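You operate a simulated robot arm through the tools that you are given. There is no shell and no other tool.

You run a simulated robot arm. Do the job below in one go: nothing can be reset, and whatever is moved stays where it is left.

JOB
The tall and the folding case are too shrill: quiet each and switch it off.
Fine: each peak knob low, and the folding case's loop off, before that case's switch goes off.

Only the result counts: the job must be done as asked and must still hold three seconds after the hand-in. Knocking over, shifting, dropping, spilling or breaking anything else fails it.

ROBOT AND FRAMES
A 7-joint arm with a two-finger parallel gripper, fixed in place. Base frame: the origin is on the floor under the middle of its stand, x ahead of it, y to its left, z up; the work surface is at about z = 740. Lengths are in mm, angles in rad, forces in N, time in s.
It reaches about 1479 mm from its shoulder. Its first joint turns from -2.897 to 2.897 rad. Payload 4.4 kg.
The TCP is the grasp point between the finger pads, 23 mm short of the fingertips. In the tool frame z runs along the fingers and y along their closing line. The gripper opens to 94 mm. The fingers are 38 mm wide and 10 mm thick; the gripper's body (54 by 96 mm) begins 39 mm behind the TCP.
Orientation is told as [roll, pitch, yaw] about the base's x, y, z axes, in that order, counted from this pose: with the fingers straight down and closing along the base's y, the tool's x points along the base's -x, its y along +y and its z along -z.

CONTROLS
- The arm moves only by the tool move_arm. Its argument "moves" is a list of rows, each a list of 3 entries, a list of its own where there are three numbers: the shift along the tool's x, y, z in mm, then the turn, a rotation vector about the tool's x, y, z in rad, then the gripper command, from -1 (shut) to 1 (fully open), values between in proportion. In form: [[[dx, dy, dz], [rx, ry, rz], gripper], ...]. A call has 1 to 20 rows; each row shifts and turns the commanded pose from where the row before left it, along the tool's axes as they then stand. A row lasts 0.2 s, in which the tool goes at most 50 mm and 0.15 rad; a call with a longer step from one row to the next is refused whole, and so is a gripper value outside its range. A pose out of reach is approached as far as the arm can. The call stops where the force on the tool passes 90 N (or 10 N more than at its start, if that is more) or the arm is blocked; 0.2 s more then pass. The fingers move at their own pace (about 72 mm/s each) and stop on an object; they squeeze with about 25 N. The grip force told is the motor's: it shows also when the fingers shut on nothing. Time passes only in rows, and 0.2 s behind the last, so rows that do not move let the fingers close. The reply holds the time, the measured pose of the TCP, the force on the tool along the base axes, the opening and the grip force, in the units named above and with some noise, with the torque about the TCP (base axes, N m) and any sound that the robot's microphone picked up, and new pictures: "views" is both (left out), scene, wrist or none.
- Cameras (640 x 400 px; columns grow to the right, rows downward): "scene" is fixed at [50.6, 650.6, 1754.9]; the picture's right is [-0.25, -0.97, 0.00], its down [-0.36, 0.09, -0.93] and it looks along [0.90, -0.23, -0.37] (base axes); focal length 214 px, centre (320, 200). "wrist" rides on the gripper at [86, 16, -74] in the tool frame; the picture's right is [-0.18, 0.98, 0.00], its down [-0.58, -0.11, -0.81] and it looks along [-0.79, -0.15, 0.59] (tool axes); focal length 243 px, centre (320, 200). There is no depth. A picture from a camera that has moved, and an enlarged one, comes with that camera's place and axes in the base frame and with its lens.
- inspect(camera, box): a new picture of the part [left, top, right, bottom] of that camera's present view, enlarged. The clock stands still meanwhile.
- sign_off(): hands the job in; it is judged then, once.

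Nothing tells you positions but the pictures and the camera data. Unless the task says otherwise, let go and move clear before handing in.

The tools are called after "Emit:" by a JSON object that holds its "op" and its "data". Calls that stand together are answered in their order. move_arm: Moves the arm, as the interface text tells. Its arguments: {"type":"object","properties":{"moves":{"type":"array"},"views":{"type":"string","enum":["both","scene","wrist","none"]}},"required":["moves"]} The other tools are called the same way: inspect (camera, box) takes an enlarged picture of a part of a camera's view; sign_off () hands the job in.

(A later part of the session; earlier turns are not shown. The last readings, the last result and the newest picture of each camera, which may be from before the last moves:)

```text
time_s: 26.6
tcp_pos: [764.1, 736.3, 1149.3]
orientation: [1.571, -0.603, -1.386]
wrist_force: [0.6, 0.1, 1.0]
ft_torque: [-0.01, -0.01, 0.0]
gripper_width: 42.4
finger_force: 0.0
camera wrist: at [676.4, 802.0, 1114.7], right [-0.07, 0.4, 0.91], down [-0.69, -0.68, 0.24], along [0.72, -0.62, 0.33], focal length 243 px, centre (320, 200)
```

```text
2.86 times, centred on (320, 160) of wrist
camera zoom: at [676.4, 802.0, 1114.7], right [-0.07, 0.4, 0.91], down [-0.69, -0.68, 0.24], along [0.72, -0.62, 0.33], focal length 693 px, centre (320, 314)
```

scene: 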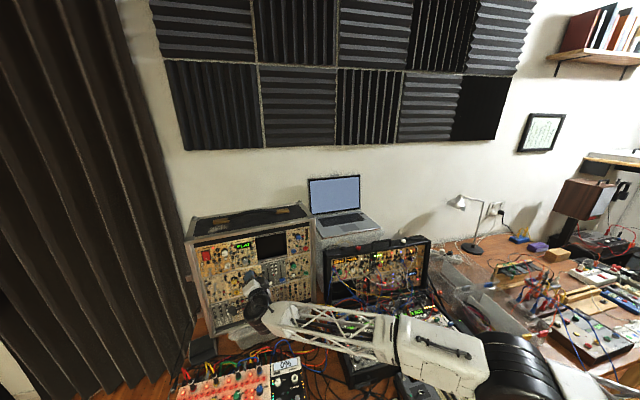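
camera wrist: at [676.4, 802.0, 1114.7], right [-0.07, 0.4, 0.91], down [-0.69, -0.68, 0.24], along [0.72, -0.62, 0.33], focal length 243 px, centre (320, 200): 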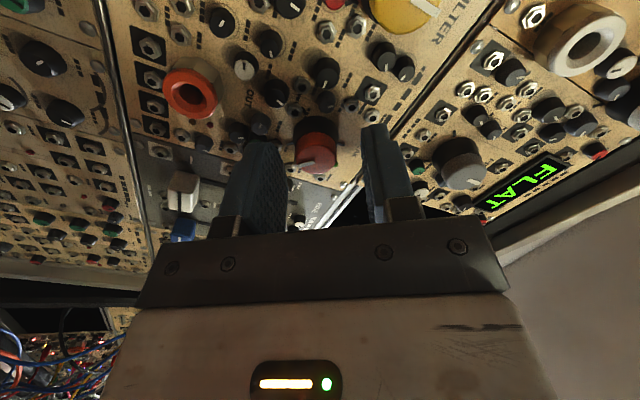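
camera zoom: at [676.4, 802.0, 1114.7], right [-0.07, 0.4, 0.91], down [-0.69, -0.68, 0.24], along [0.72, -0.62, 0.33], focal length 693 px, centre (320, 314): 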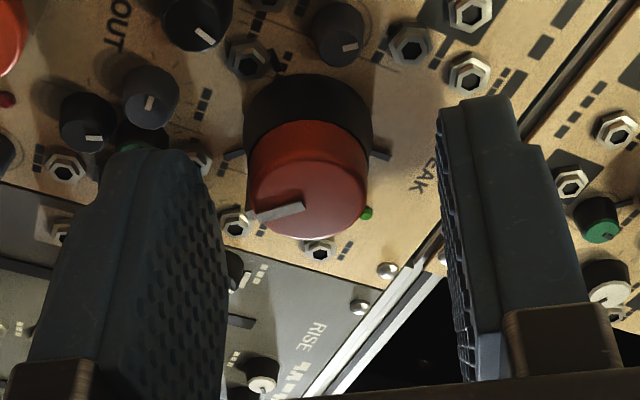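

The fingertips overlap the cap by about 8 mm and the knob is nearly centred. I'll shift 2 mm sideways, go 1.5 mm deeper and close on it.

Emit:
{"op": "move_arm", "data": {"moves": [[[0, -2, 1.5], [0, 0, 0], -0.1], [[0, 0, 0], [0, 0, 0], -1], [[0, 0, 0], [0, 0, 0], -1], [[0, 0, 0], [0, 0, 0], -1]], "views": "wrist"}}

```text
time_s: 27.6
tcp_pos: [765.1, 736.4, 1148.3]
orientation: [1.57, -0.603, -1.384]
wrist_force: [5.6, 10.9, 5.1]
ft_torque: [0.03, -0.01, 0.31]
gripper_width: 21.3
finger_force: 45.1
camera wrist: at [677.7, 800.9, 1113.3], right [-0.07, 0.4, 0.91], down [-0.69, -0.68, 0.24], along [0.72, -0.62, 0.33], focal length 243 px, centre (320, 200)
```

wrist: 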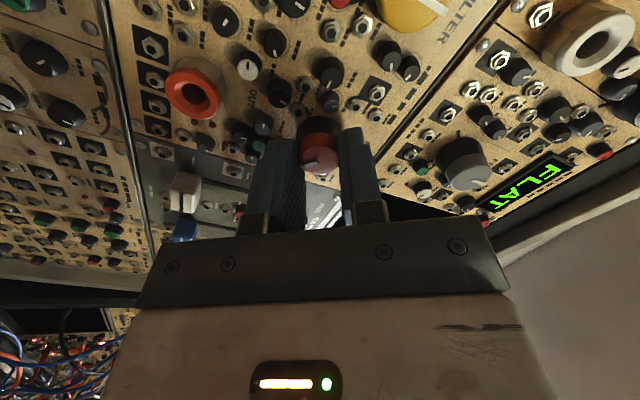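

The knob is held (21 mm wide). I'll start turning counter-clockwise and check that it follows.

Emit:
{"op": "move_arm", "data": {"moves": [[[0, 0, 0], [0, 0, -0.1], -1], [[0, 0, 0], [0, 0, -0.12], -1], [[0, 0, 0], [0, 0, -0.15], -1], [[0, 0, 0], [0, 0, -0.15], -1], [[0, 0, 0], [0, 0, -0.15], -1]], "views": "wrist"}}

```text
time_s: 28.8
tcp_pos: [765.3, 737.3, 1148.9]
orientation: [1.575, -1.274, -1.386]
wrist_force: [10.7, 42.9, 21.1]
ft_torque: [0.06, 0.54, 0.61]
gripper_width: 21.0
finger_force: 45.3
camera wrist: at [684.8, 763.0, 1071.7], right [-0.17, 0.87, 0.46], down [-0.74, -0.42, 0.52], along [0.65, -0.26, 0.72], focal length 243 px, centre (320, 200)
```

wrist: 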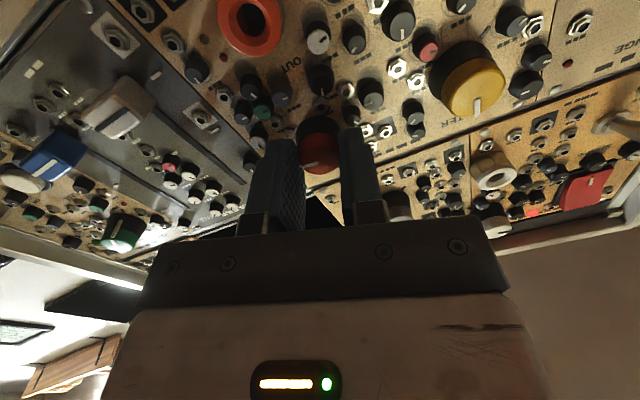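

The knob turns with the fingers, but a sideways force built up, so the knob axis lies slightly toward +y and lower than my grip. I'll correct by about 2 mm before continuing.

Emit:
{"op": "move_arm", "data": {"moves": [[[0.8, 0.8, 0], [0, 0, 0], -1], [[0.7, 0.8, 0], [0, 0, 0], -1]], "views": "none"}}

```text
time_s: 29.4
tcp_pos: [765.0, 737.5, 1149.8]
orientation: [1.577, -1.272, -1.392]
wrist_force: [-0.8, 17.1, 34.8]
ft_torque: [0.15, -0.34, 0.04]
gripper_width: 21.1
finger_force: 45.1
```

Stiffness is about 12 N/mm, so I'm still a couple of mm off centre. I'll loosen the grip, re-centre and close again.

Emit:
{"op": "move_arm", "data": {"moves": [[[0, 0, 0], [0, 0, 0], -0.35], [[1.8, 2.2, 0], [0, 0, 0], -0.35], [[0, 0, 0], [0, 0, 0], -0.35]], "views": "wrist"}}

Emit:
{"op": "inspect", "data": {"camera": "wrist", "box": [240, 90, 400, 210]}}

```text
time_s: 30.2
tcp_pos: [764.3, 740.2, 1143.3]
orientation: [1.567, -1.272, -1.382]
wrist_force: [0.3, 0.0, 0.0]
ft_torque: [-0.01, 0.01, 0.01]
gripper_width: 30.6
finger_force: 0.1
camera wrist: at [684.5, 766.5, 1067.5], right [-0.16, 0.87, 0.47], down [-0.74, -0.42, 0.52], along [0.65, -0.26, 0.71], focal length 243 px, centre (320, 200)
```

wrist: 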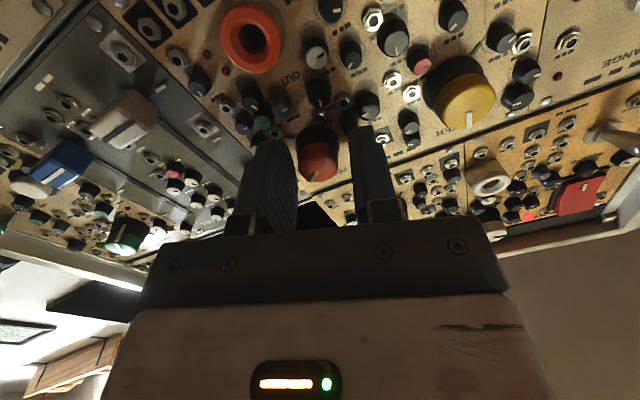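

```text
3.33 times, centred on (320, 150) of wrist
camera zoom: at [684.5, 766.5, 1067.5], right [-0.16, 0.87, 0.47], down [-0.74, -0.42, 0.52], along [0.65, -0.26, 0.71], focal length 809 px, centre (320, 367)
```

zoom: 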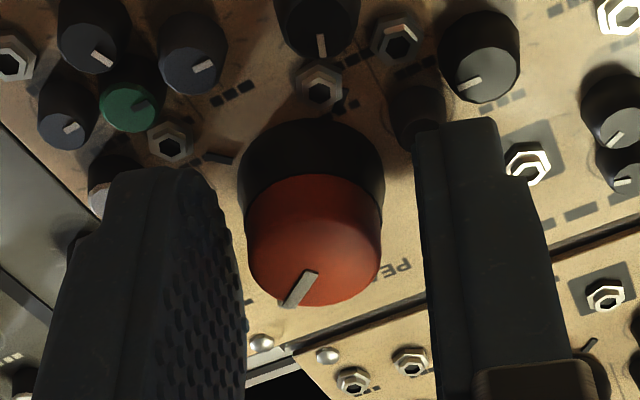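

Enlarged and triangulated from three views, the knob axis really is at y ≈ 737.5, z ≈ 1148 here, so my correction overshot. I'll go back onto that axis, re-grip, and turn in short calls so side forces relax.

Emit:
{"op": "move_arm", "data": {"moves": [[[-2.8, -0.6, 0.2], [0, 0, 0], -0.35], [[-2.8, -0.6, 0.2], [0, 0, 0], -0.35], [[0, 0, 0], [0, 0, 0], -0.35]], "views": "none"}}

Emit:
{"op": "inspect", "data": {"camera": "wrist", "box": [240, 90, 400, 210]}}

```text
time_s: 31.0
tcp_pos: [765.7, 737.4, 1151.3]
orientation: [1.569, -1.272, -1.384]
wrist_force: [-0.4, -0.5, -0.5]
ft_torque: [0.0, -0.02, -0.03]
gripper_width: 30.5
finger_force: 0.0
```

```text
3.33 times, centred on (320, 150) of wrist
camera zoom: at [685.2, 764.2, 1073.5], right [-0.16, 0.87, 0.47], down [-0.74, -0.42, 0.52], along [0.65, -0.26, 0.71], focal length 809 px, centre (320, 367)
```

zoom: 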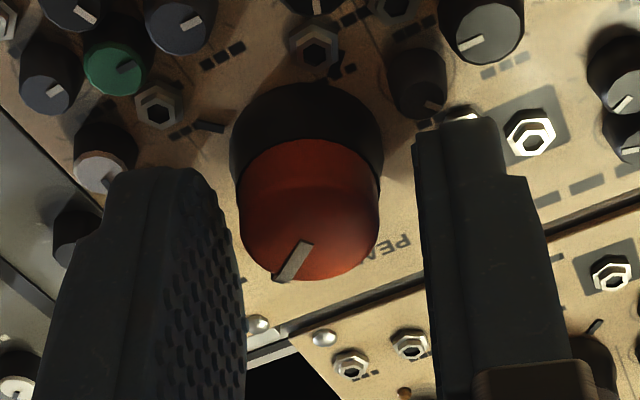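

Emit:
{"op": "move_arm", "data": {"moves": [[[0, 0, 0], [0, 0, 0], -0.35]], "views": "none"}}

Emit:
{"op": "move_arm", "data": {"moves": [[[0, 0, 0], [0, 0, 0], -0.35]], "views": "none"}}

```text
time_s: 31.4
tcp_pos: [766.0, 737.9, 1151.0]
orientation: [1.569, -1.272, -1.383]
wrist_force: [0.3, 0.0, -0.9]
ft_torque: [0.0, -0.02, -0.02]
gripper_width: 30.7
finger_force: 0.1
```

```text
time_s: 31.8
tcp_pos: [766.8, 738.1, 1151.1]
orientation: [1.568, -1.272, -1.384]
wrist_force: [-0.1, 0.2, -0.4]
ft_torque: [0.04, -0.03, -0.02]
gripper_width: 30.7
finger_force: 0.2
```

Position noise is about 0.5 mm, and I'm now about 2.8 mm high. I'll fine-adjust, check, then grip.

Emit:
{"op": "move_arm", "data": {"moves": [[[2.6, -0.9, 0], [0, 0, 0], -0.35], [[0, 0, 0], [0, 0, 0], -0.35]], "views": "none"}}

Emit:
{"op": "move_arm", "data": {"moves": [[[0, 0, 0], [0, 0, 0], -0.35]], "views": "none"}}

```text
time_s: 32.4
tcp_pos: [765.3, 738.6, 1148.4]
orientation: [1.569, -1.272, -1.385]
wrist_force: [0.5, 0.4, 0.6]
ft_torque: [0.0, -0.04, -0.03]
gripper_width: 30.3
finger_force: 0.0
```

```text
time_s: 32.8
tcp_pos: [765.4, 738.5, 1147.2]
orientation: [1.569, -1.274, -1.384]
wrist_force: [0.8, 0.1, -0.5]
ft_torque: [-0.03, 0.03, 0.0]
gripper_width: 30.5
finger_force: 0.1
```

On axis within about 1 mm. Gripping now.

Emit:
{"op": "move_arm", "data": {"moves": [[[0, 0, 0], [0, 0, 0], -1], [[0, 0, 0], [0, 0, 0], -1]], "views": "none"}}

Emit:
{"op": "move_arm", "data": {"moves": [[[0, 0, 0], [0, 0, -0.12], -1], [[0, 0, 0], [0, 0, -0.15], -1], [[0, 0, 0], [0, 0, -0.15], -1]], "views": "none"}}

```text
time_s: 33.4
tcp_pos: [765.8, 738.3, 1147.9]
orientation: [1.57, -1.273, -1.384]
wrist_force: [-1.6, -1.8, -1.1]
ft_torque: [0.0, 0.08, -0.42]
gripper_width: 20.6
finger_force: 44.9
```

```text
time_s: 34.2
tcp_pos: [765.0, 738.0, 1147.9]
orientation: [-1.567, -1.448, 1.754]
wrist_force: [3.7, 12.0, -0.3]
ft_torque: [-0.1, 1.04, -0.4]
gripper_width: 21.0
finger_force: 44.9
```

Side forces are now small. I'll continue turning counter-clockwise in short batches.

Emit:
{"op": "move_arm", "data": {"moves": [[[0, 0, 0], [0, 0, -0.15], -1], [[0, 0, 0], [0, 0, -0.15], -1], [[0, 0, 0], [0, 0, -0.15], -1], [[0, 0, 0], [0, 0, -0.15], -1], [[0, 0, 0], [0, 0, -0.15], -1]], "views": "wrist"}}

```text
time_s: 35.4
tcp_pos: [764.5, 738.3, 1147.3]
orientation: [-1.571, -0.698, 1.758]
wrist_force: [-2.9, 29.4, 6.2]
ft_torque: [-0.04, 0.37, -0.09]
gripper_width: 20.9
finger_force: 45.0
camera wrist: at [702.4, 669.3, 1080.1], right [-0.14, 0.76, -0.63], down [-0.86, 0.22, 0.46], along [0.49, 0.61, 0.62], focal length 243 px, centre (320, 200)
```

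wrist: 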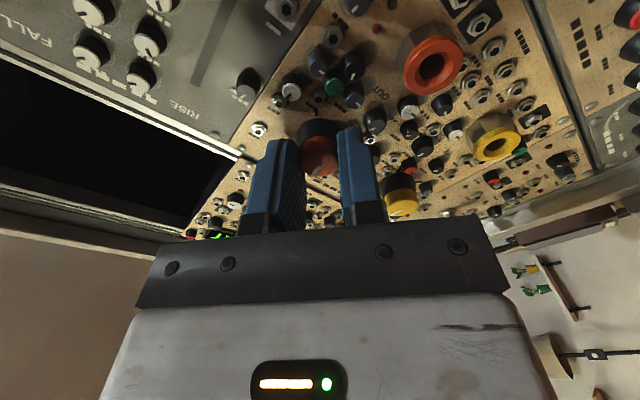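

Emit:
{"op": "move_arm", "data": {"moves": [[[0, 0, 0], [0, 0, -0.15], -1], [[0, 0, 0], [0, 0, -0.15], -1], [[0, 0, 0], [0, 0, -0.15], -1], [[0, 0, 0], [0, 0, -0.15], -1], [[0, 0, 0], [0, 0, -0.15], -1]], "views": "none"}}

Emit:
{"op": "move_arm", "data": {"moves": [[[0, 0, 0], [0, 0, -0.15], -1], [[0, 0, 0], [0, 0, -0.15], -1], [[0, 0, 0], [0, 0, -0.15], -1], [[0, 0, 0], [0, 0, -0.15], -1], [[0, 0, 0], [0, 0, -0.15], -1]], "views": "wrist"}}

```text
time_s: 36.6
tcp_pos: [766.2, 737.7, 1146.7]
orientation: [-1.571, 0.054, 1.758]
wrist_force: [-19.1, 18.9, 1.5]
ft_torque: [-0.02, 0.13, 1.52]
gripper_width: 20.8
finger_force: 45.0
```

```text
time_s: 37.8
tcp_pos: [766.2, 738.0, 1145.0]
orientation: [-1.57, 0.802, 1.756]
wrist_force: [-22.4, 6.3, -0.9]
ft_torque: [-0.15, 0.99, 0.82]
gripper_width: 20.9
finger_force: 44.8
camera wrist: at [706.1, 653.3, 1198.3], right [0.11, -0.57, -0.82], down [-0.88, 0.33, -0.34], along [0.46, 0.76, -0.47], focal length 243 px, centre (320, 200)
```

wrist: 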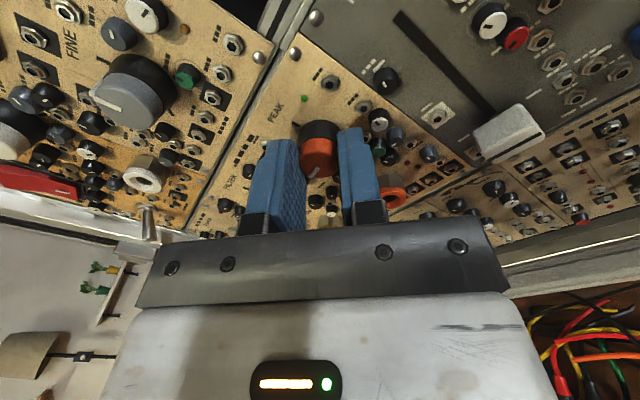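

Emit:
{"op": "inspect", "data": {"camera": "wrist", "box": [240, 90, 420, 220]}}

```text
3.08 times, centred on (330, 155) of wrist
camera zoom: at [706.1, 653.3, 1198.3], right [0.11, -0.57, -0.82], down [-0.88, 0.33, -0.34], along [0.46, 0.76, -0.47], focal length 746 px, centre (289, 338)
```

zoom: 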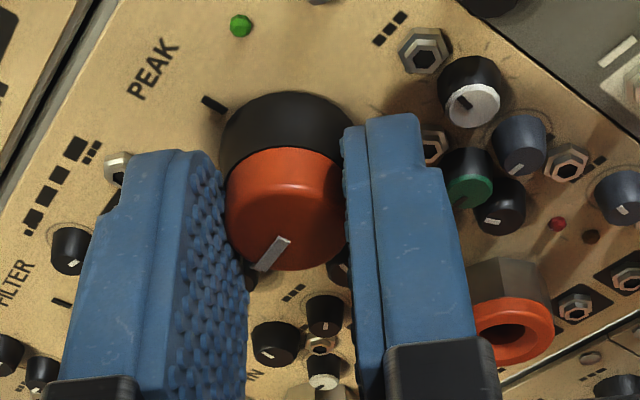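

The pointer has come about 190° round and is now past 9 o'clock toward the low tick. I'll ease back slightly to relieve the axial force and continue to the stop.

Emit:
{"op": "move_arm", "data": {"moves": [[[0, 0, -0.7], [0, 0, -0.12], -1], [[0, 0, -0.5], [0, 0, -0.12], -1], [[0, 0, 0], [0, 0, -0.12], -1], [[0, 0, 0], [0, 0, -0.12], -1]], "views": "wrist"}}

Emit:
{"op": "inspect", "data": {"camera": "wrist", "box": [240, 90, 420, 220]}}

```text
time_s: 38.8
tcp_pos: [765.9, 737.7, 1146.5]
orientation: [-1.569, 1.28, 1.757]
wrist_force: [15.2, 21.3, -5.8]
ft_torque: [-0.17, 1.05, 0.03]
gripper_width: 20.8
finger_force: 45.3
camera wrist: at [700.1, 684.3, 1226.0], right [0.16, -0.87, -0.46], down [-0.84, 0.12, -0.53], along [0.51, 0.47, -0.72], focal length 243 px, centre (320, 200)
```

wrist: 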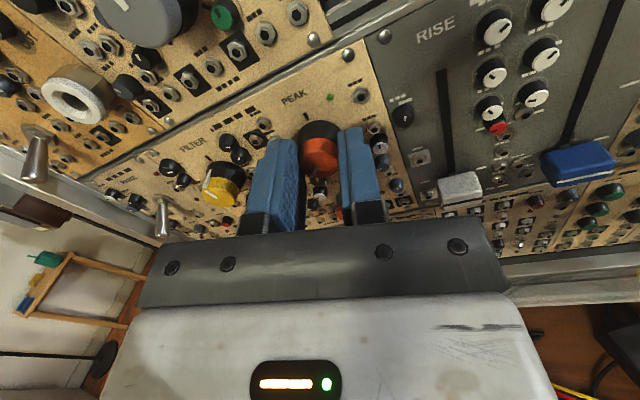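

```text
3.08 times, centred on (330, 155) of wrist
camera zoom: at [700.1, 684.3, 1226.0], right [0.16, -0.87, -0.46], down [-0.84, 0.12, -0.53], along [0.51, 0.47, -0.72], focal length 746 px, centre (289, 338)
```

zoom: 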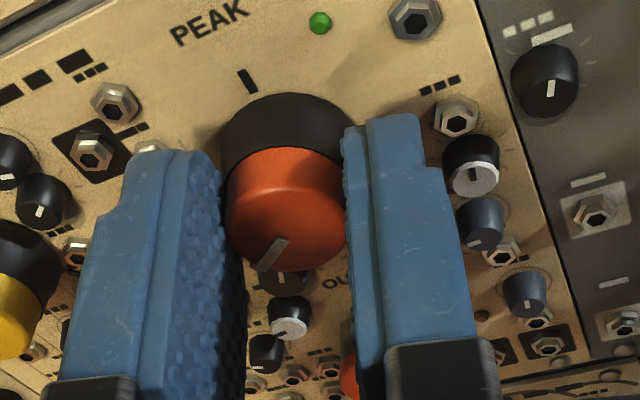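

Emit:
{"op": "move_arm", "data": {"moves": [[[0, 0, 0], [0, 0, -0.12], -1], [[0, 0, 0], [0, 0, -0.12], -1], [[0, 0, 0], [0, 0, -0.12], -1], [[0, 0, 0], [0, 0, -0.12], -1]], "views": "wrist"}}

Emit:
{"op": "inspect", "data": {"camera": "wrist", "box": [240, 90, 420, 220]}}

```text
time_s: 39.8
tcp_pos: [765.0, 737.6, 1149.5]
orientation: [1.573, 1.38, -1.383]
wrist_force: [5.0, 14.7, 4.2]
ft_torque: [0.35, 0.2, -0.09]
gripper_width: 21.3
finger_force: 44.9
camera wrist: at [691.7, 724.3, 1236.7], right [0.19, -0.98, 0.01], down [-0.79, -0.15, -0.59], along [0.58, 0.11, -0.81], focal length 243 px, centre (320, 200)
```

wrist: 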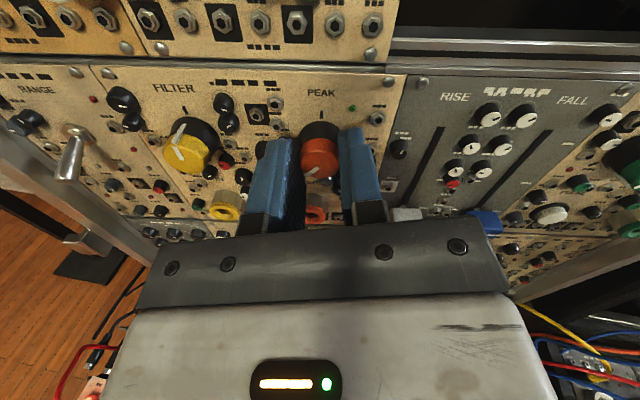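

```text
3.08 times, centred on (330, 155) of wrist
camera zoom: at [691.7, 724.3, 1236.7], right [0.19, -0.98, 0.01], down [-0.79, -0.15, -0.59], along [0.58, 0.11, -0.81], focal length 746 px, centre (289, 338)
```

zoom: 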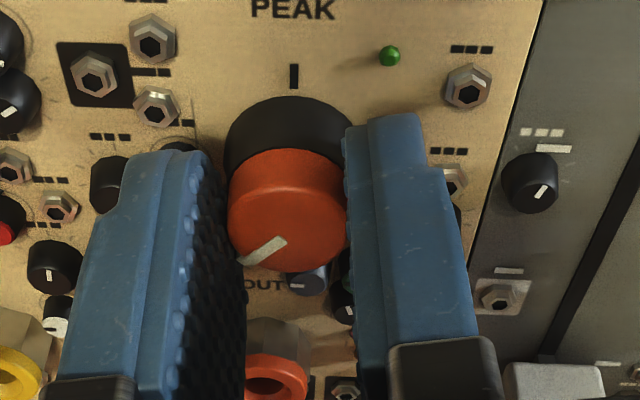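

The pointer is now at the lower-left low mark and the torque has risen, so the stop seems reached. I'll nudge a bit more to confirm, then release and back off.

Emit:
{"op": "move_arm", "data": {"moves": [[[0, 0, 0], [0, 0, -0.08], -1], [[0, 0, 0], [0, 0, -0.08], -1]], "views": "none"}}

Emit:
{"op": "move_arm", "data": {"moves": [[[0, 0, 0], [0, 0, 0], -0.2], [[0, 0, 0], [0, 0, 0], -0.2], [[0, 0, -10], [0, 0, 0], -0.2], [[0, 0, -20], [0, 0, 0], -0.2], [[0, 0, -30], [0, 0, 0], -0.2], [[0, 0, -30], [0, 0, 0], -0.2]], "views": "both"}}

Emit:
{"op": "inspect", "data": {"camera": "wrist", "box": [260, 20, 400, 120]}}

Emit:
{"op": "inspect", "data": {"camera": "scene", "box": [190, 235, 290, 310]}}

```text
time_s: 40.4
tcp_pos: [764.1, 737.7, 1147.2]
orientation: [1.57, 1.221, -1.384]
wrist_force: [10.4, 22.1, 4.9]
ft_torque: [0.42, 0.22, -0.21]
gripper_width: 20.7
finger_force: 45.2
```

```text
time_s: 41.8
tcp_pos: [677.0, 719.6, 1146.5]
orientation: [1.57, 1.222, -1.386]
wrist_force: [-1.0, 0.5, -0.2]
ft_torque: [0.01, 0.01, -0.01]
gripper_width: 37.7
finger_force: 0.1
camera wrist: at [600.9, 720.3, 1233.5], right [0.18, -0.97, 0.16], down [-0.77, -0.24, -0.58], along [0.61, -0.02, -0.8], focal length 243 px, centre (320, 200)
```

scene: 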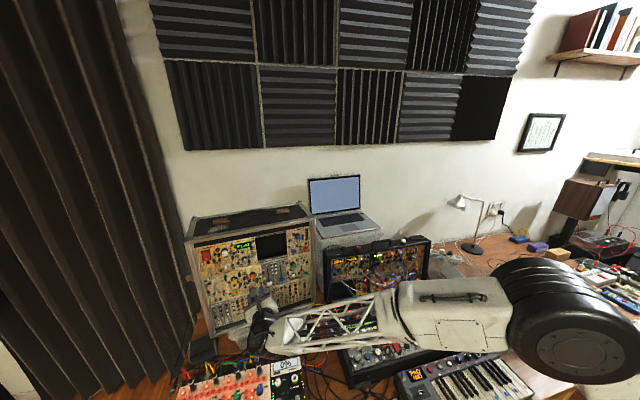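
wrist: 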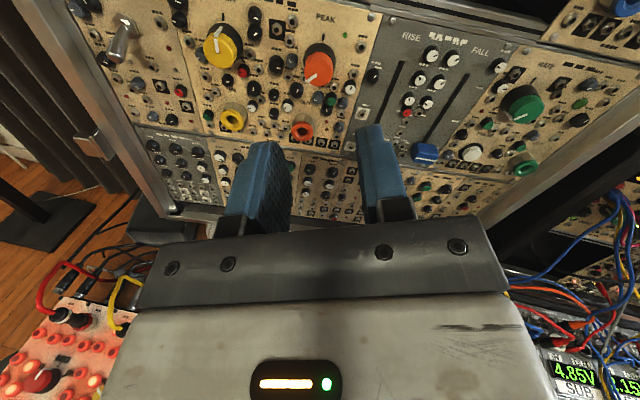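

```text
4.00 times, centred on (330, 70) of wrist
camera zoom: at [600.9, 720.3, 1233.5], right [0.18, -0.97, 0.16], down [-0.77, -0.24, -0.58], along [0.61, -0.02, -0.8], focal length 970 px, centre (280, 720)
```

zoom: 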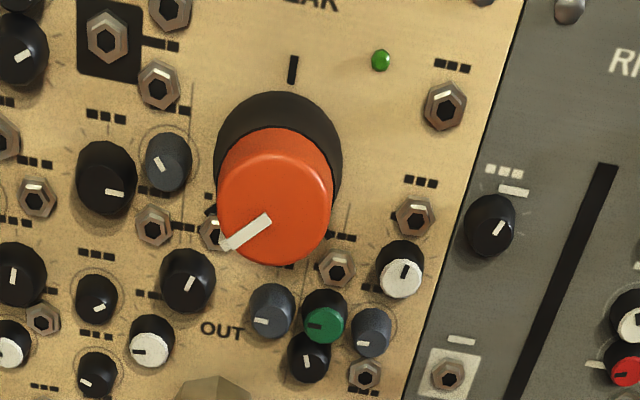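

```text
5.33 times, centred on (240, 272) of scene
camera zoom: at [50.6, 650.6, 1754.9], right [-0.25, -0.97, 0.0], down [-0.36, 0.09, -0.93], along [0.9, -0.23, -0.37], focal length 1144 px, centre (747, -187)
```

zoom: 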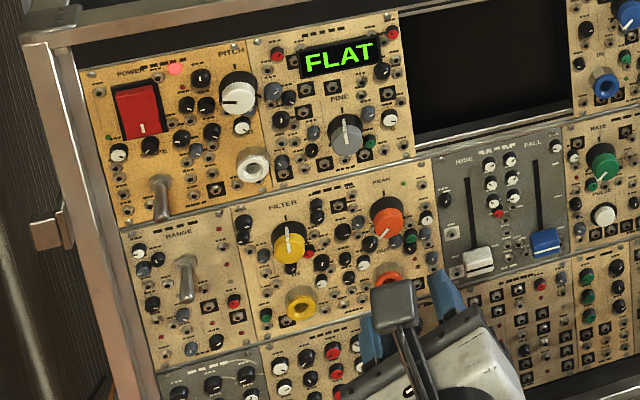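

The tall case's PEAK pointer now sits on its low tick and nothing else moved. Next is POWER: I'll close the fingers, level the hand and stop in front of the rocker's raised top half.

Emit:
{"op": "move_arm", "data": {"moves": [[[0, 0, -5], [0, 0, 0.12], -1], [[0, 0, 0], [0, 0, 0.12], -1], [[0, 0, 0], [0, 0, 0.11], -1], [[31.7, -30.2, 11], [0, 0, 0], -1], [[31.7, -30.2, 11], [0, 0, 0], -1], [[31.7, -30.2, 11], [0, 0, 0], -1], [[31.7, -30.2, 11], [0, 0, 0], -1], [[31.7, -30.2, 11], [0, 0, 0], -1], [[0, 0, 0], [0, 0, 0], -1]], "views": "both"}}

Emit:
{"op": "inspect", "data": {"camera": "wrist", "box": [250, 60, 410, 180]}}

Emit:
{"op": "inspect", "data": {"camera": "scene", "box": [180, 210, 260, 270]}}

```text
time_s: 43.8
tcp_pos: [697.9, 878.6, 1306.4]
orientation: [-1.315, 1.57, 2.013]
wrist_force: [-0.5, 0.2, 0.6]
ft_torque: [-0.01, 0.0, 0.0]
gripper_width: 0.0
finger_force: 25.1
camera wrist: at [627.5, 848.5, 1393.1], right [0.18, -0.97, -0.19], down [-0.81, -0.04, -0.58], along [0.55, 0.26, -0.79], focal length 243 px, centre (320, 200)
```

scene: 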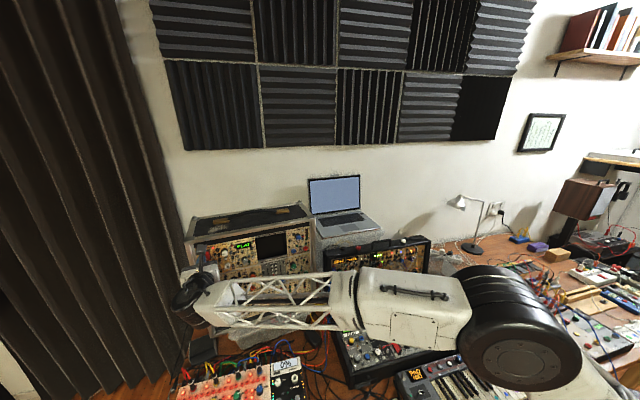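
wrist: 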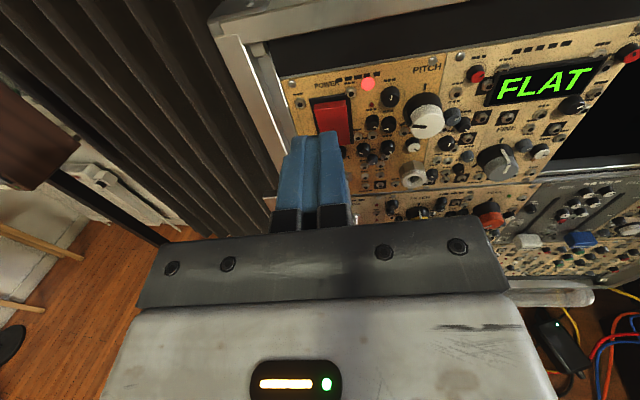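

```text
3.33 times, centred on (330, 120) of wrist
camera zoom: at [627.5, 848.5, 1393.1], right [0.18, -0.97, -0.19], down [-0.81, -0.04, -0.58], along [0.55, 0.26, -0.79], focal length 809 px, centre (287, 467)
```

zoom: 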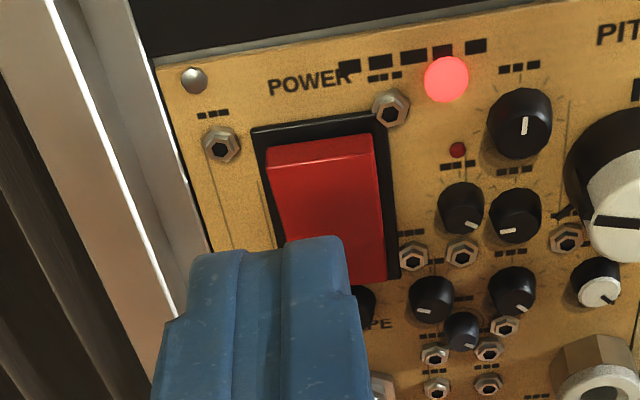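

```text
6.67 times, centred on (220, 240) of scene
camera zoom: at [50.6, 650.6, 1754.9], right [-0.25, -0.97, 0.0], down [-0.36, 0.09, -0.93], along [0.9, -0.23, -0.37], focal length 1430 px, centre (987, -67)
```

zoom: 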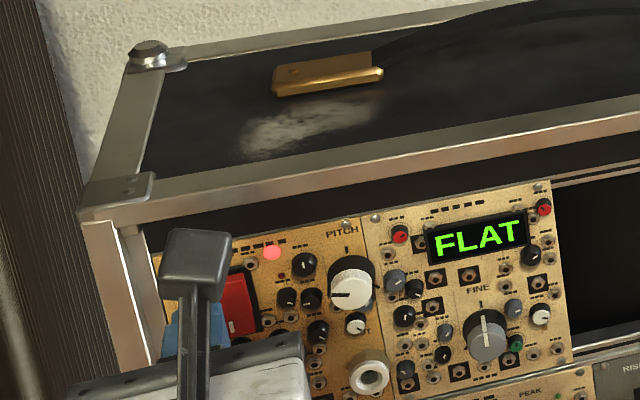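

The rocker's raised top edge is at z ≈ 1300 and y ≈ 886, between two jack nuts that my closed fingers clear. I'll line up a touch lower and move in close, then press in small steps.

Emit:
{"op": "move_arm", "data": {"moves": [[[-2, 2, 20], [0, 0, 0], -1], [[0, 0, 18], [0, 0, 0], -1], [[0, 0, 4], [0, 0, 0], -1]], "views": "wrist"}}

Emit:
{"op": "inspect", "data": {"camera": "wrist", "box": [250, 60, 410, 180]}}

```text
time_s: 44.6
tcp_pos: [739.7, 884.8, 1303.9]
orientation: [-1.281, 1.569, 2.046]
wrist_force: [-0.3, -0.3, 0.9]
ft_torque: [0.02, -0.02, 0.0]
gripper_width: 0.1
finger_force: 24.8
camera wrist: at [669.2, 855.0, 1390.6], right [0.18, -0.97, -0.19], down [-0.81, -0.04, -0.58], along [0.55, 0.26, -0.79], focal length 243 px, centre (320, 200)
```

wrist: 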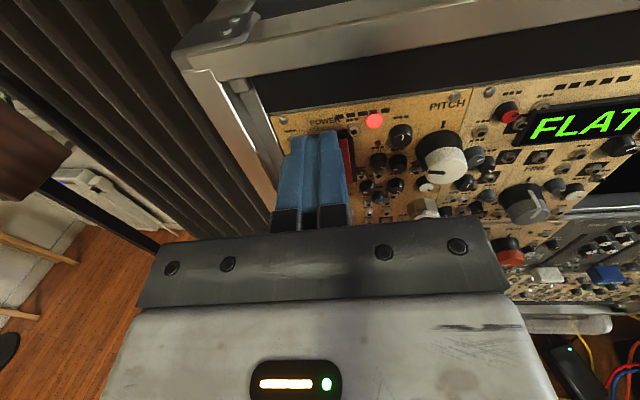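

```text
3.33 times, centred on (330, 120) of wrist
camera zoom: at [669.2, 855.0, 1390.6], right [0.18, -0.97, -0.19], down [-0.81, -0.04, -0.58], along [0.55, 0.26, -0.79], focal length 809 px, centre (287, 467)
```

zoom: 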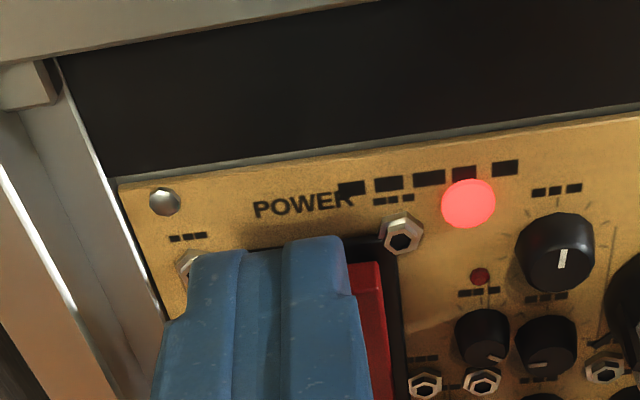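

My fingers sit about 5 mm left of the rocker's centre. I'll shift right by 4 mm, then press in gently.

Emit:
{"op": "move_arm", "data": {"moves": [[[0, 4, 0], [0, 0, 0], -1], [[0, 0, 1.5], [0, 0, 0], -1], [[0, 0, 1.5], [0, 0, 0], -1]], "views": "none"}}

Emit:
{"op": "inspect", "data": {"camera": "wrist", "box": [270, 80, 390, 170]}}

```text
time_s: 45.4
tcp_pos: [742.9, 881.9, 1304.4]
orientation: [-1.282, 1.57, 2.046]
wrist_force: [0.4, 0.7, 0.0]
ft_torque: [-0.02, 0.03, -0.02]
gripper_width: 0.0
finger_force: 25.0
```

```text
4.44 times, centred on (330, 125) of wrist
camera zoom: at [672.1, 851.4, 1391.2], right [0.18, -0.97, -0.19], down [-0.81, -0.04, -0.58], along [0.55, 0.26, -0.79], focal length 1078 px, centre (276, 533)
```

zoom: 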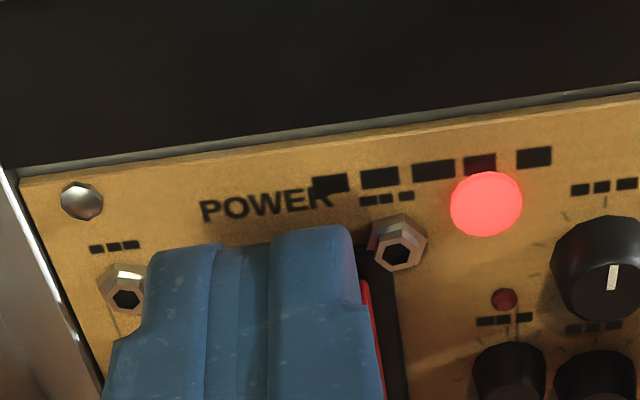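

Emit:
{"op": "move_arm", "data": {"moves": [[[0, 0, 1.5], [0, 0, 0], -1], [[0, 0, 1.5], [0, 0, 0], -1]], "views": "none"}}

Emit:
{"op": "move_arm", "data": {"moves": [[[0, 0, 1.5], [0, 0, 0], -1], [[0, 0, 1.5], [0, 0, 0], -1]], "views": "none"}}

```text
time_s: 46.0
tcp_pos: [745.2, 881.6, 1304.2]
orientation: [-1.334, 1.569, 1.995]
wrist_force: [-1.9, -1.1, 1.1]
ft_torque: [0.02, -0.05, 0.03]
gripper_width: 0.0
finger_force: 24.6
```

```text
time_s: 46.6
tcp_pos: [747.2, 881.5, 1303.2]
orientation: [-1.09, 1.569, 2.24]
wrist_force: [-38.3, -25.1, -3.9]
ft_torque: [-0.51, 0.78, -0.63]
gripper_width: 0.0
finger_force: 24.8
heard: click
```

A click was heard. I'll back off straight and check the lamp.

Emit:
{"op": "move_arm", "data": {"moves": [[[0, 0, -6], [0, 0, 0], -1], [[0, 0, -15], [0, 0, 0], -1], [[0, 0, -30], [0, 0, 0], -1], [[0, 0, -30], [0, 0, 0], -1]], "views": "both"}}

Emit:
{"op": "inspect", "data": {"camera": "wrist", "box": [250, 50, 450, 200]}}

Emit:
{"op": "inspect", "data": {"camera": "scene", "box": [180, 200, 330, 320]}}

```text
time_s: 47.6
tcp_pos: [670.7, 865.6, 1304.9]
orientation: [-1.394, 1.569, 1.933]
wrist_force: [-0.7, -1.0, -0.5]
ft_torque: [0.02, -0.04, -0.03]
gripper_width: 0.0
finger_force: 25.3
camera wrist: at [599.9, 836.3, 1391.6], right [0.18, -0.97, -0.19], down [-0.81, -0.04, -0.58], along [0.55, 0.26, -0.79], focal length 243 px, centre (320, 200)
```

scene: 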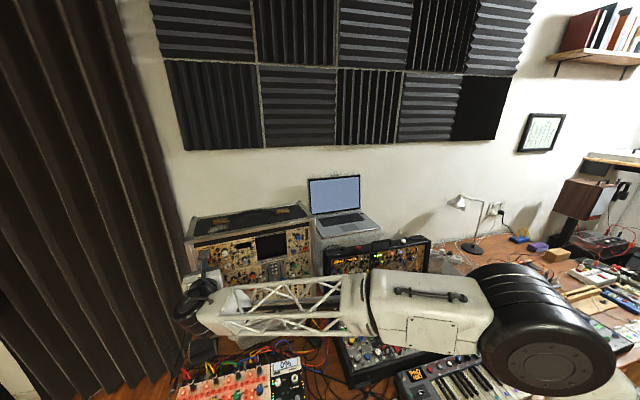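
wrist: 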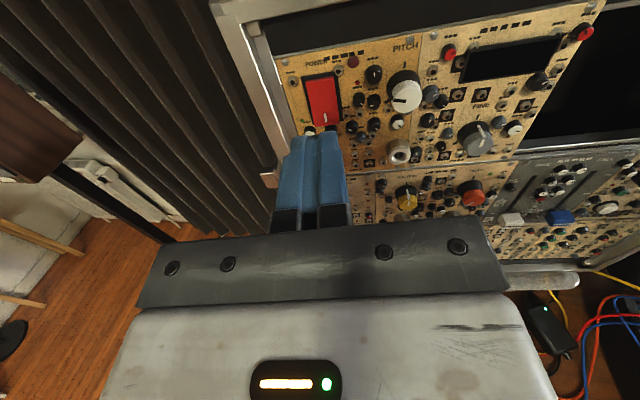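

```text
2.67 times, centred on (350, 125) of wrist
camera zoom: at [599.9, 836.3, 1391.6], right [0.18, -0.97, -0.19], down [-0.81, -0.04, -0.58], along [0.55, 0.26, -0.79], focal length 647 px, centre (240, 400)
```

zoom: 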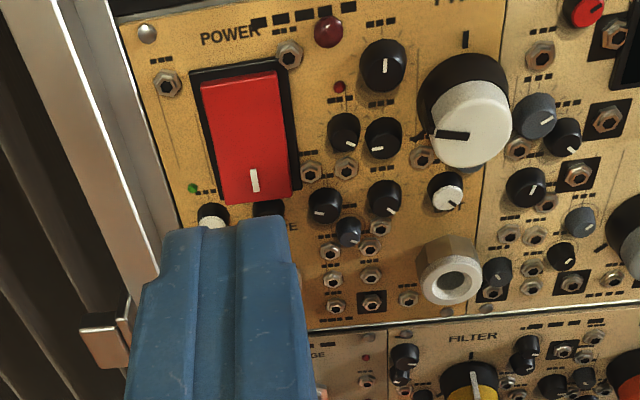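

```text
3.33 times, centred on (255, 260) of scene
camera zoom: at [50.6, 650.6, 1754.9], right [-0.25, -0.97, 0.0], down [-0.36, 0.09, -0.93], along [0.9, -0.23, -0.37], focal length 715 px, centre (537, 0)
```

zoom: 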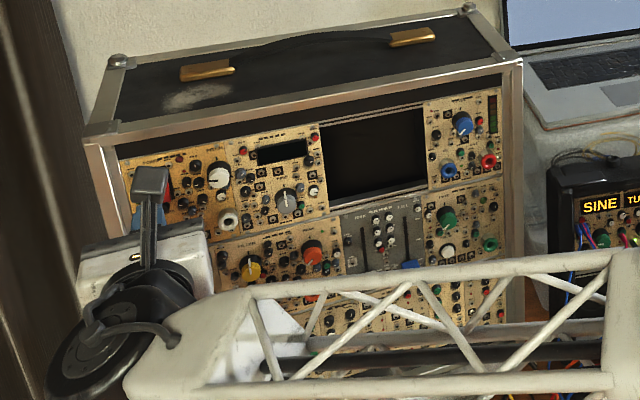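

The tall case is off: its lamp and FLAT display are dark and nothing shifted. Now I'll back out and carry the hand over to view the folding case's upright panel.

Emit:
{"op": "move_arm", "data": {"moves": [[[0, 0, -45], [0, 0, 0], -1], [[0, 0, -45], [0, 0, 0], -1], [[5.6, 42.3, -10.9], [0, 0, 0], -1], [[5.6, 42.3, -10.9], [0, 0, 0], -1], [[5.6, 42.3, -10.9], [0, 0, 0], -1], [[5.6, 42.3, -10.9], [0, 0, 0], -1], [[5.6, 42.3, -10.9], [0, 0, 0], -1], [[5.6, 42.3, -10.9], [0, 0, 0], -1], [[5.6, 42.3, -10.9], [0, 0, 0], -1], [[5.6, 42.3, -10.9], [0, 0, 0], -1]], "views": "both"}}

```text
time_s: 49.8
tcp_pos: [555.6, 501.6, 1346.2]
orientation: [-0.617, 1.57, 2.713]
wrist_force: [-0.2, 0.4, -0.2]
ft_torque: [-0.02, 0.01, 0.0]
gripper_width: 0.0
finger_force: 25.0
camera wrist: at [485.8, 471.1, 1434.4], right [0.18, -0.97, -0.18], down [-0.81, -0.04, -0.58], along [0.55, 0.26, -0.79], focal length 243 px, centre (320, 200)
```

scene: 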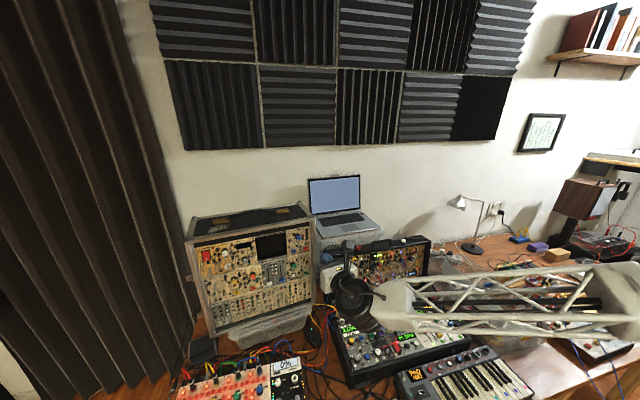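
wrist: 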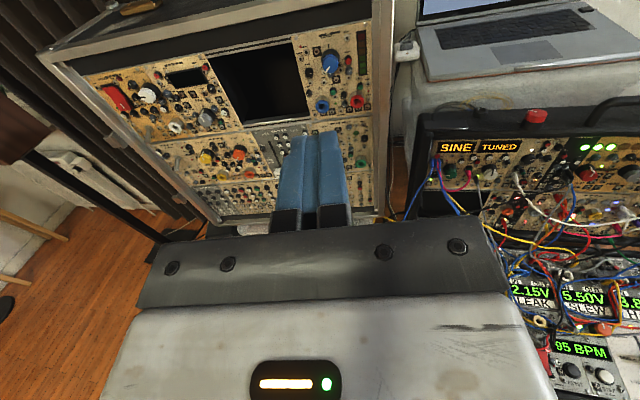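

Emit:
{"op": "move_arm", "data": {"moves": [[[-2, 41.8, -14.9], [0, 0, 0], -1], [[-2, 41.8, -14.9], [0, 0, 0], -1], [[-2, 41.8, -14.9], [0, 0, 0], -1], [[-2, 41.8, -14.9], [0, 0, 0], -1], [[-2, 41.8, -14.9], [0, 0, 0], -1], [[-2, 41.8, -14.9], [0, 0, 0], -1], [[-2, 41.8, -14.9], [0, 0, 0], -1], [[-2, 41.8, -14.9], [0, 0, 0], -1]], "views": "both"}}

```text
time_s: 51.6
tcp_pos: [502.8, 150.3, 1334.7]
orientation: [-0.528, 1.57, 2.798]
wrist_force: [0.5, -0.3, 0.6]
ft_torque: [0.02, -0.02, 0.01]
gripper_width: 0.0
finger_force: 25.3
camera wrist: at [432.1, 120.5, 1420.9], right [0.18, -0.97, -0.18], down [-0.81, -0.04, -0.58], along [0.55, 0.26, -0.79], focal length 243 px, centre (320, 200)
```

scene: 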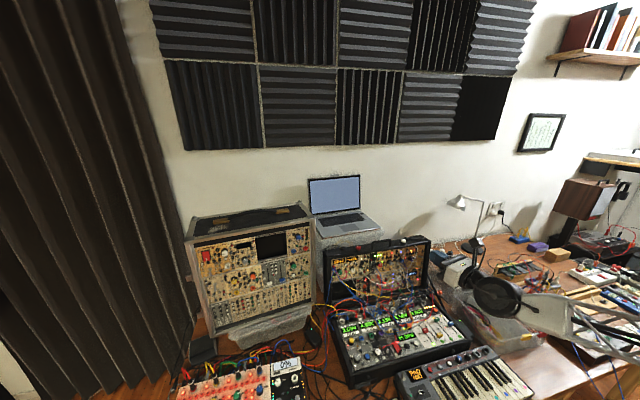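
wrist: 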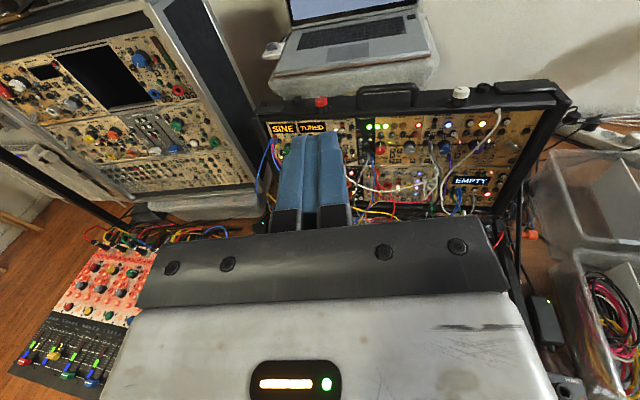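

Now both cameras see the folding case. I'll enlarge the PEAK, LOOP and lower switch areas in both.

Emit:
{"op": "inspect", "data": {"camera": "wrist", "box": [340, 90, 530, 210]}}

Emit:
{"op": "inspect", "data": {"camera": "wrist", "box": [365, 110, 435, 170]}}

Emit:
{"op": "inspect", "data": {"camera": "wrist", "box": [460, 95, 540, 165]}}

Emit:
{"op": "inspect", "data": {"camera": "scene", "box": [370, 235, 410, 265]}}

Emit:
{"op": "inspect", "data": {"camera": "scene", "box": [400, 230, 440, 265]}}

Emit:
{"op": "inspect", "data": {"camera": "scene", "box": [385, 330, 415, 360]}}

```text
3.33 times, centred on (435, 150) of wrist
camera zoom: at [432.1, 120.5, 1420.9], right [0.18, -0.97, -0.18], down [-0.81, -0.04, -0.58], along [0.55, 0.26, -0.79], focal length 809 px, centre (-63, 367)
```

zoom: 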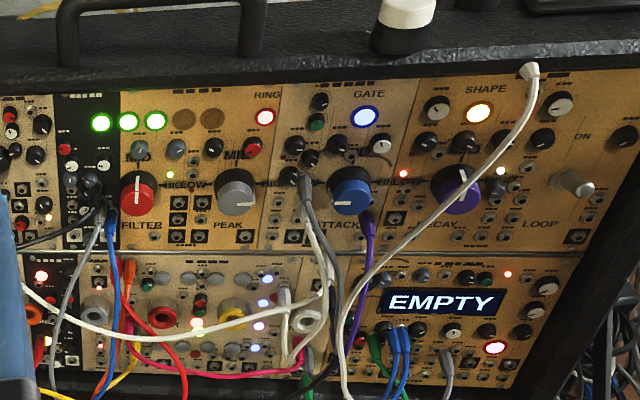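

```text
6.67 times, centred on (400, 140) of wrist
camera zoom: at [432.1, 120.5, 1420.9], right [0.18, -0.97, -0.18], down [-0.81, -0.04, -0.58], along [0.55, 0.26, -0.79], focal length 1618 px, centre (-213, 600)
```

zoom: 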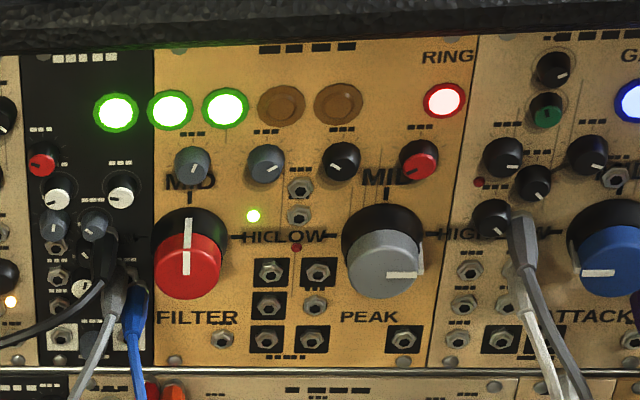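

```text
5.71 times, centred on (500, 130) of wrist
camera zoom: at [432.1, 120.5, 1420.9], right [0.18, -0.97, -0.18], down [-0.81, -0.04, -0.58], along [0.55, 0.26, -0.79], focal length 1386 px, centre (-709, 600)
```

zoom: 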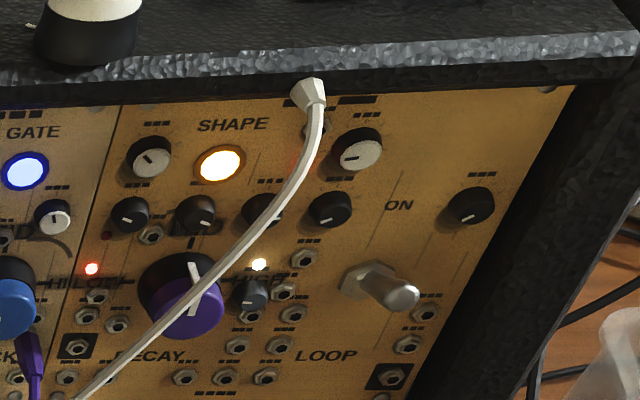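

```text
13.33 times, centred on (390, 250) of scene
camera zoom: at [50.6, 650.6, 1754.9], right [-0.25, -0.97, 0.0], down [-0.36, 0.09, -0.93], along [0.9, -0.23, -0.37], focal length 2860 px, centre (-613, -467)
```

zoom: 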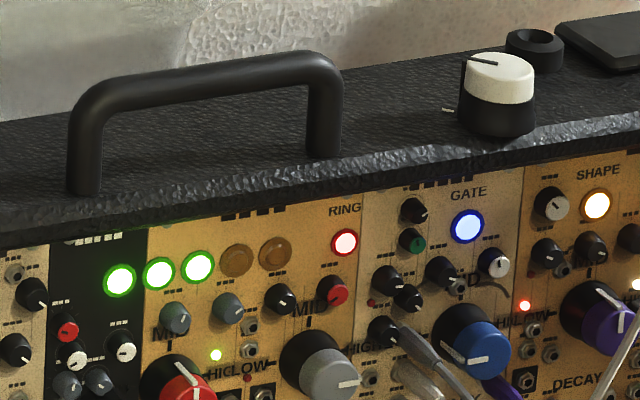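

```text
11.43 times, centred on (420, 248) of scene
camera zoom: at [50.6, 650.6, 1754.9], right [-0.25, -0.97, 0.0], down [-0.36, 0.09, -0.93], along [0.9, -0.23, -0.37], focal length 2451 px, centre (-823, -343)
```

zoom: 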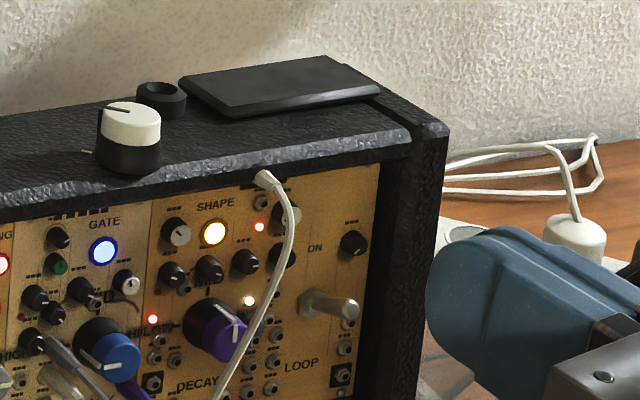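

```text
13.33 times, centred on (400, 345) of scene
camera zoom: at [50.6, 650.6, 1754.9], right [-0.25, -0.97, 0.0], down [-0.36, 0.09, -0.93], along [0.9, -0.23, -0.37], focal length 2860 px, centre (-747, -1733)
```

zoom: 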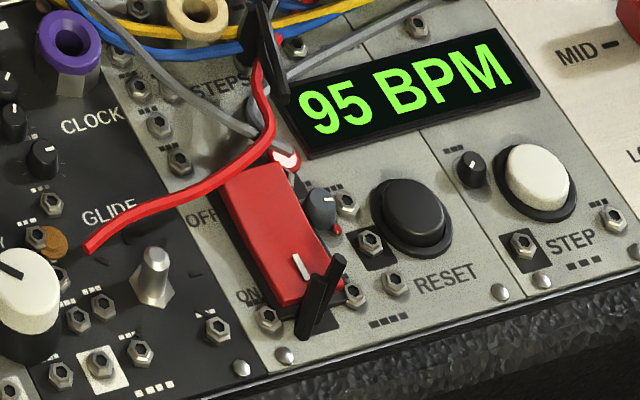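

The folding PEAK cap is at about (830, 75, 1049), pointing to HIGH on the right with LOW at the left, on a panel that leans back about 7°. The LOOP toggle is at about (845, -105, 1047) with its tip up toward ON. I'll square the hand to this panel and approach PEAK to a standoff.

Emit:
{"op": "move_arm", "data": {"moves": [[[0, 0, 0], [-0.092, 0, 0], 0], [[0, 0, 0], [-0.092, 0, 0], 0], [[0, 0, 0], [0, -0.131, 0], 0], [[-34.3, 10.8, 28.1], [0, 0, 0], 0], [[-34.3, 10.8, 28.1], [0, 0, 0], 0], [[-34.3, 10.8, 28.1], [0, 0, 0], 0], [[-34.3, 10.8, 28.1], [0, 0, 0], 0], [[-34.3, 10.8, 28.1], [0, 0, 0], 0], [[-34.3, 10.8, 28.1], [0, 0, 0], 0], [[-34.3, 10.8, 28.1], [0, 0, 0], 0]], "views": "both"}}

Emit:
{"op": "inspect", "data": {"camera": "wrist", "box": [240, 0, 400, 120]}}

```text
time_s: 53.8
tcp_pos: [668.5, 78.4, 1068.5]
orientation: [-0.013, 1.44, 3.132]
wrist_force: [0.8, -0.4, 0.3]
ft_torque: [0.02, -0.04, 0.01]
gripper_width: 46.9
finger_force: 0.0
camera wrist: at [605.3, 61.3, 1163.8], right [-0.02, -0.98, -0.18], down [-0.88, 0.11, -0.47], along [0.48, 0.15, -0.86], focal length 243 px, centre (320, 200)
```

scene: 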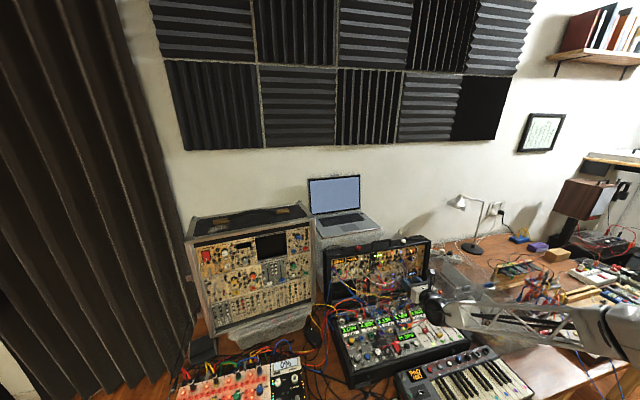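
wrist: 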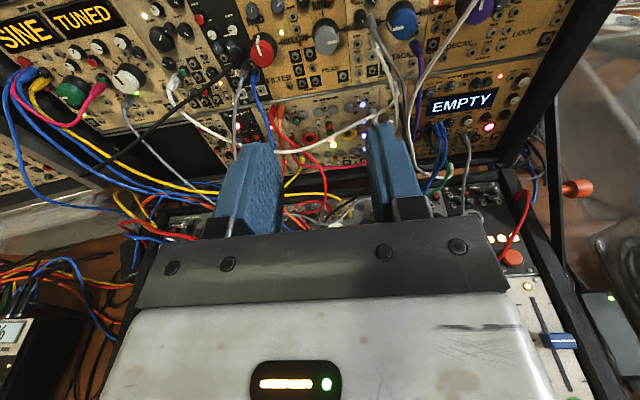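

```text
3.33 times, centred on (320, 60) of wrist
camera zoom: at [605.3, 61.3, 1163.8], right [-0.02, -0.98, -0.18], down [-0.88, 0.11, -0.47], along [0.48, 0.15, -0.86], focal length 809 px, centre (320, 667)
```

zoom: 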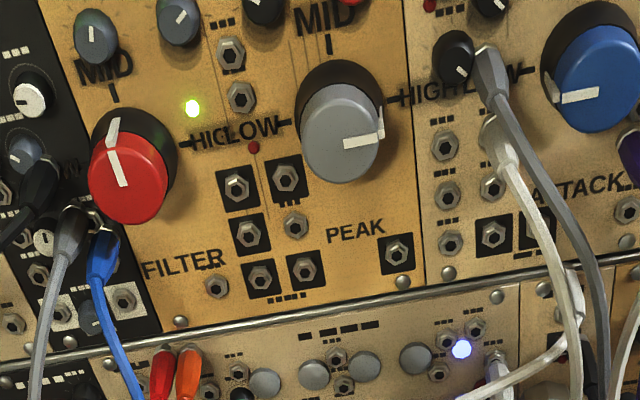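

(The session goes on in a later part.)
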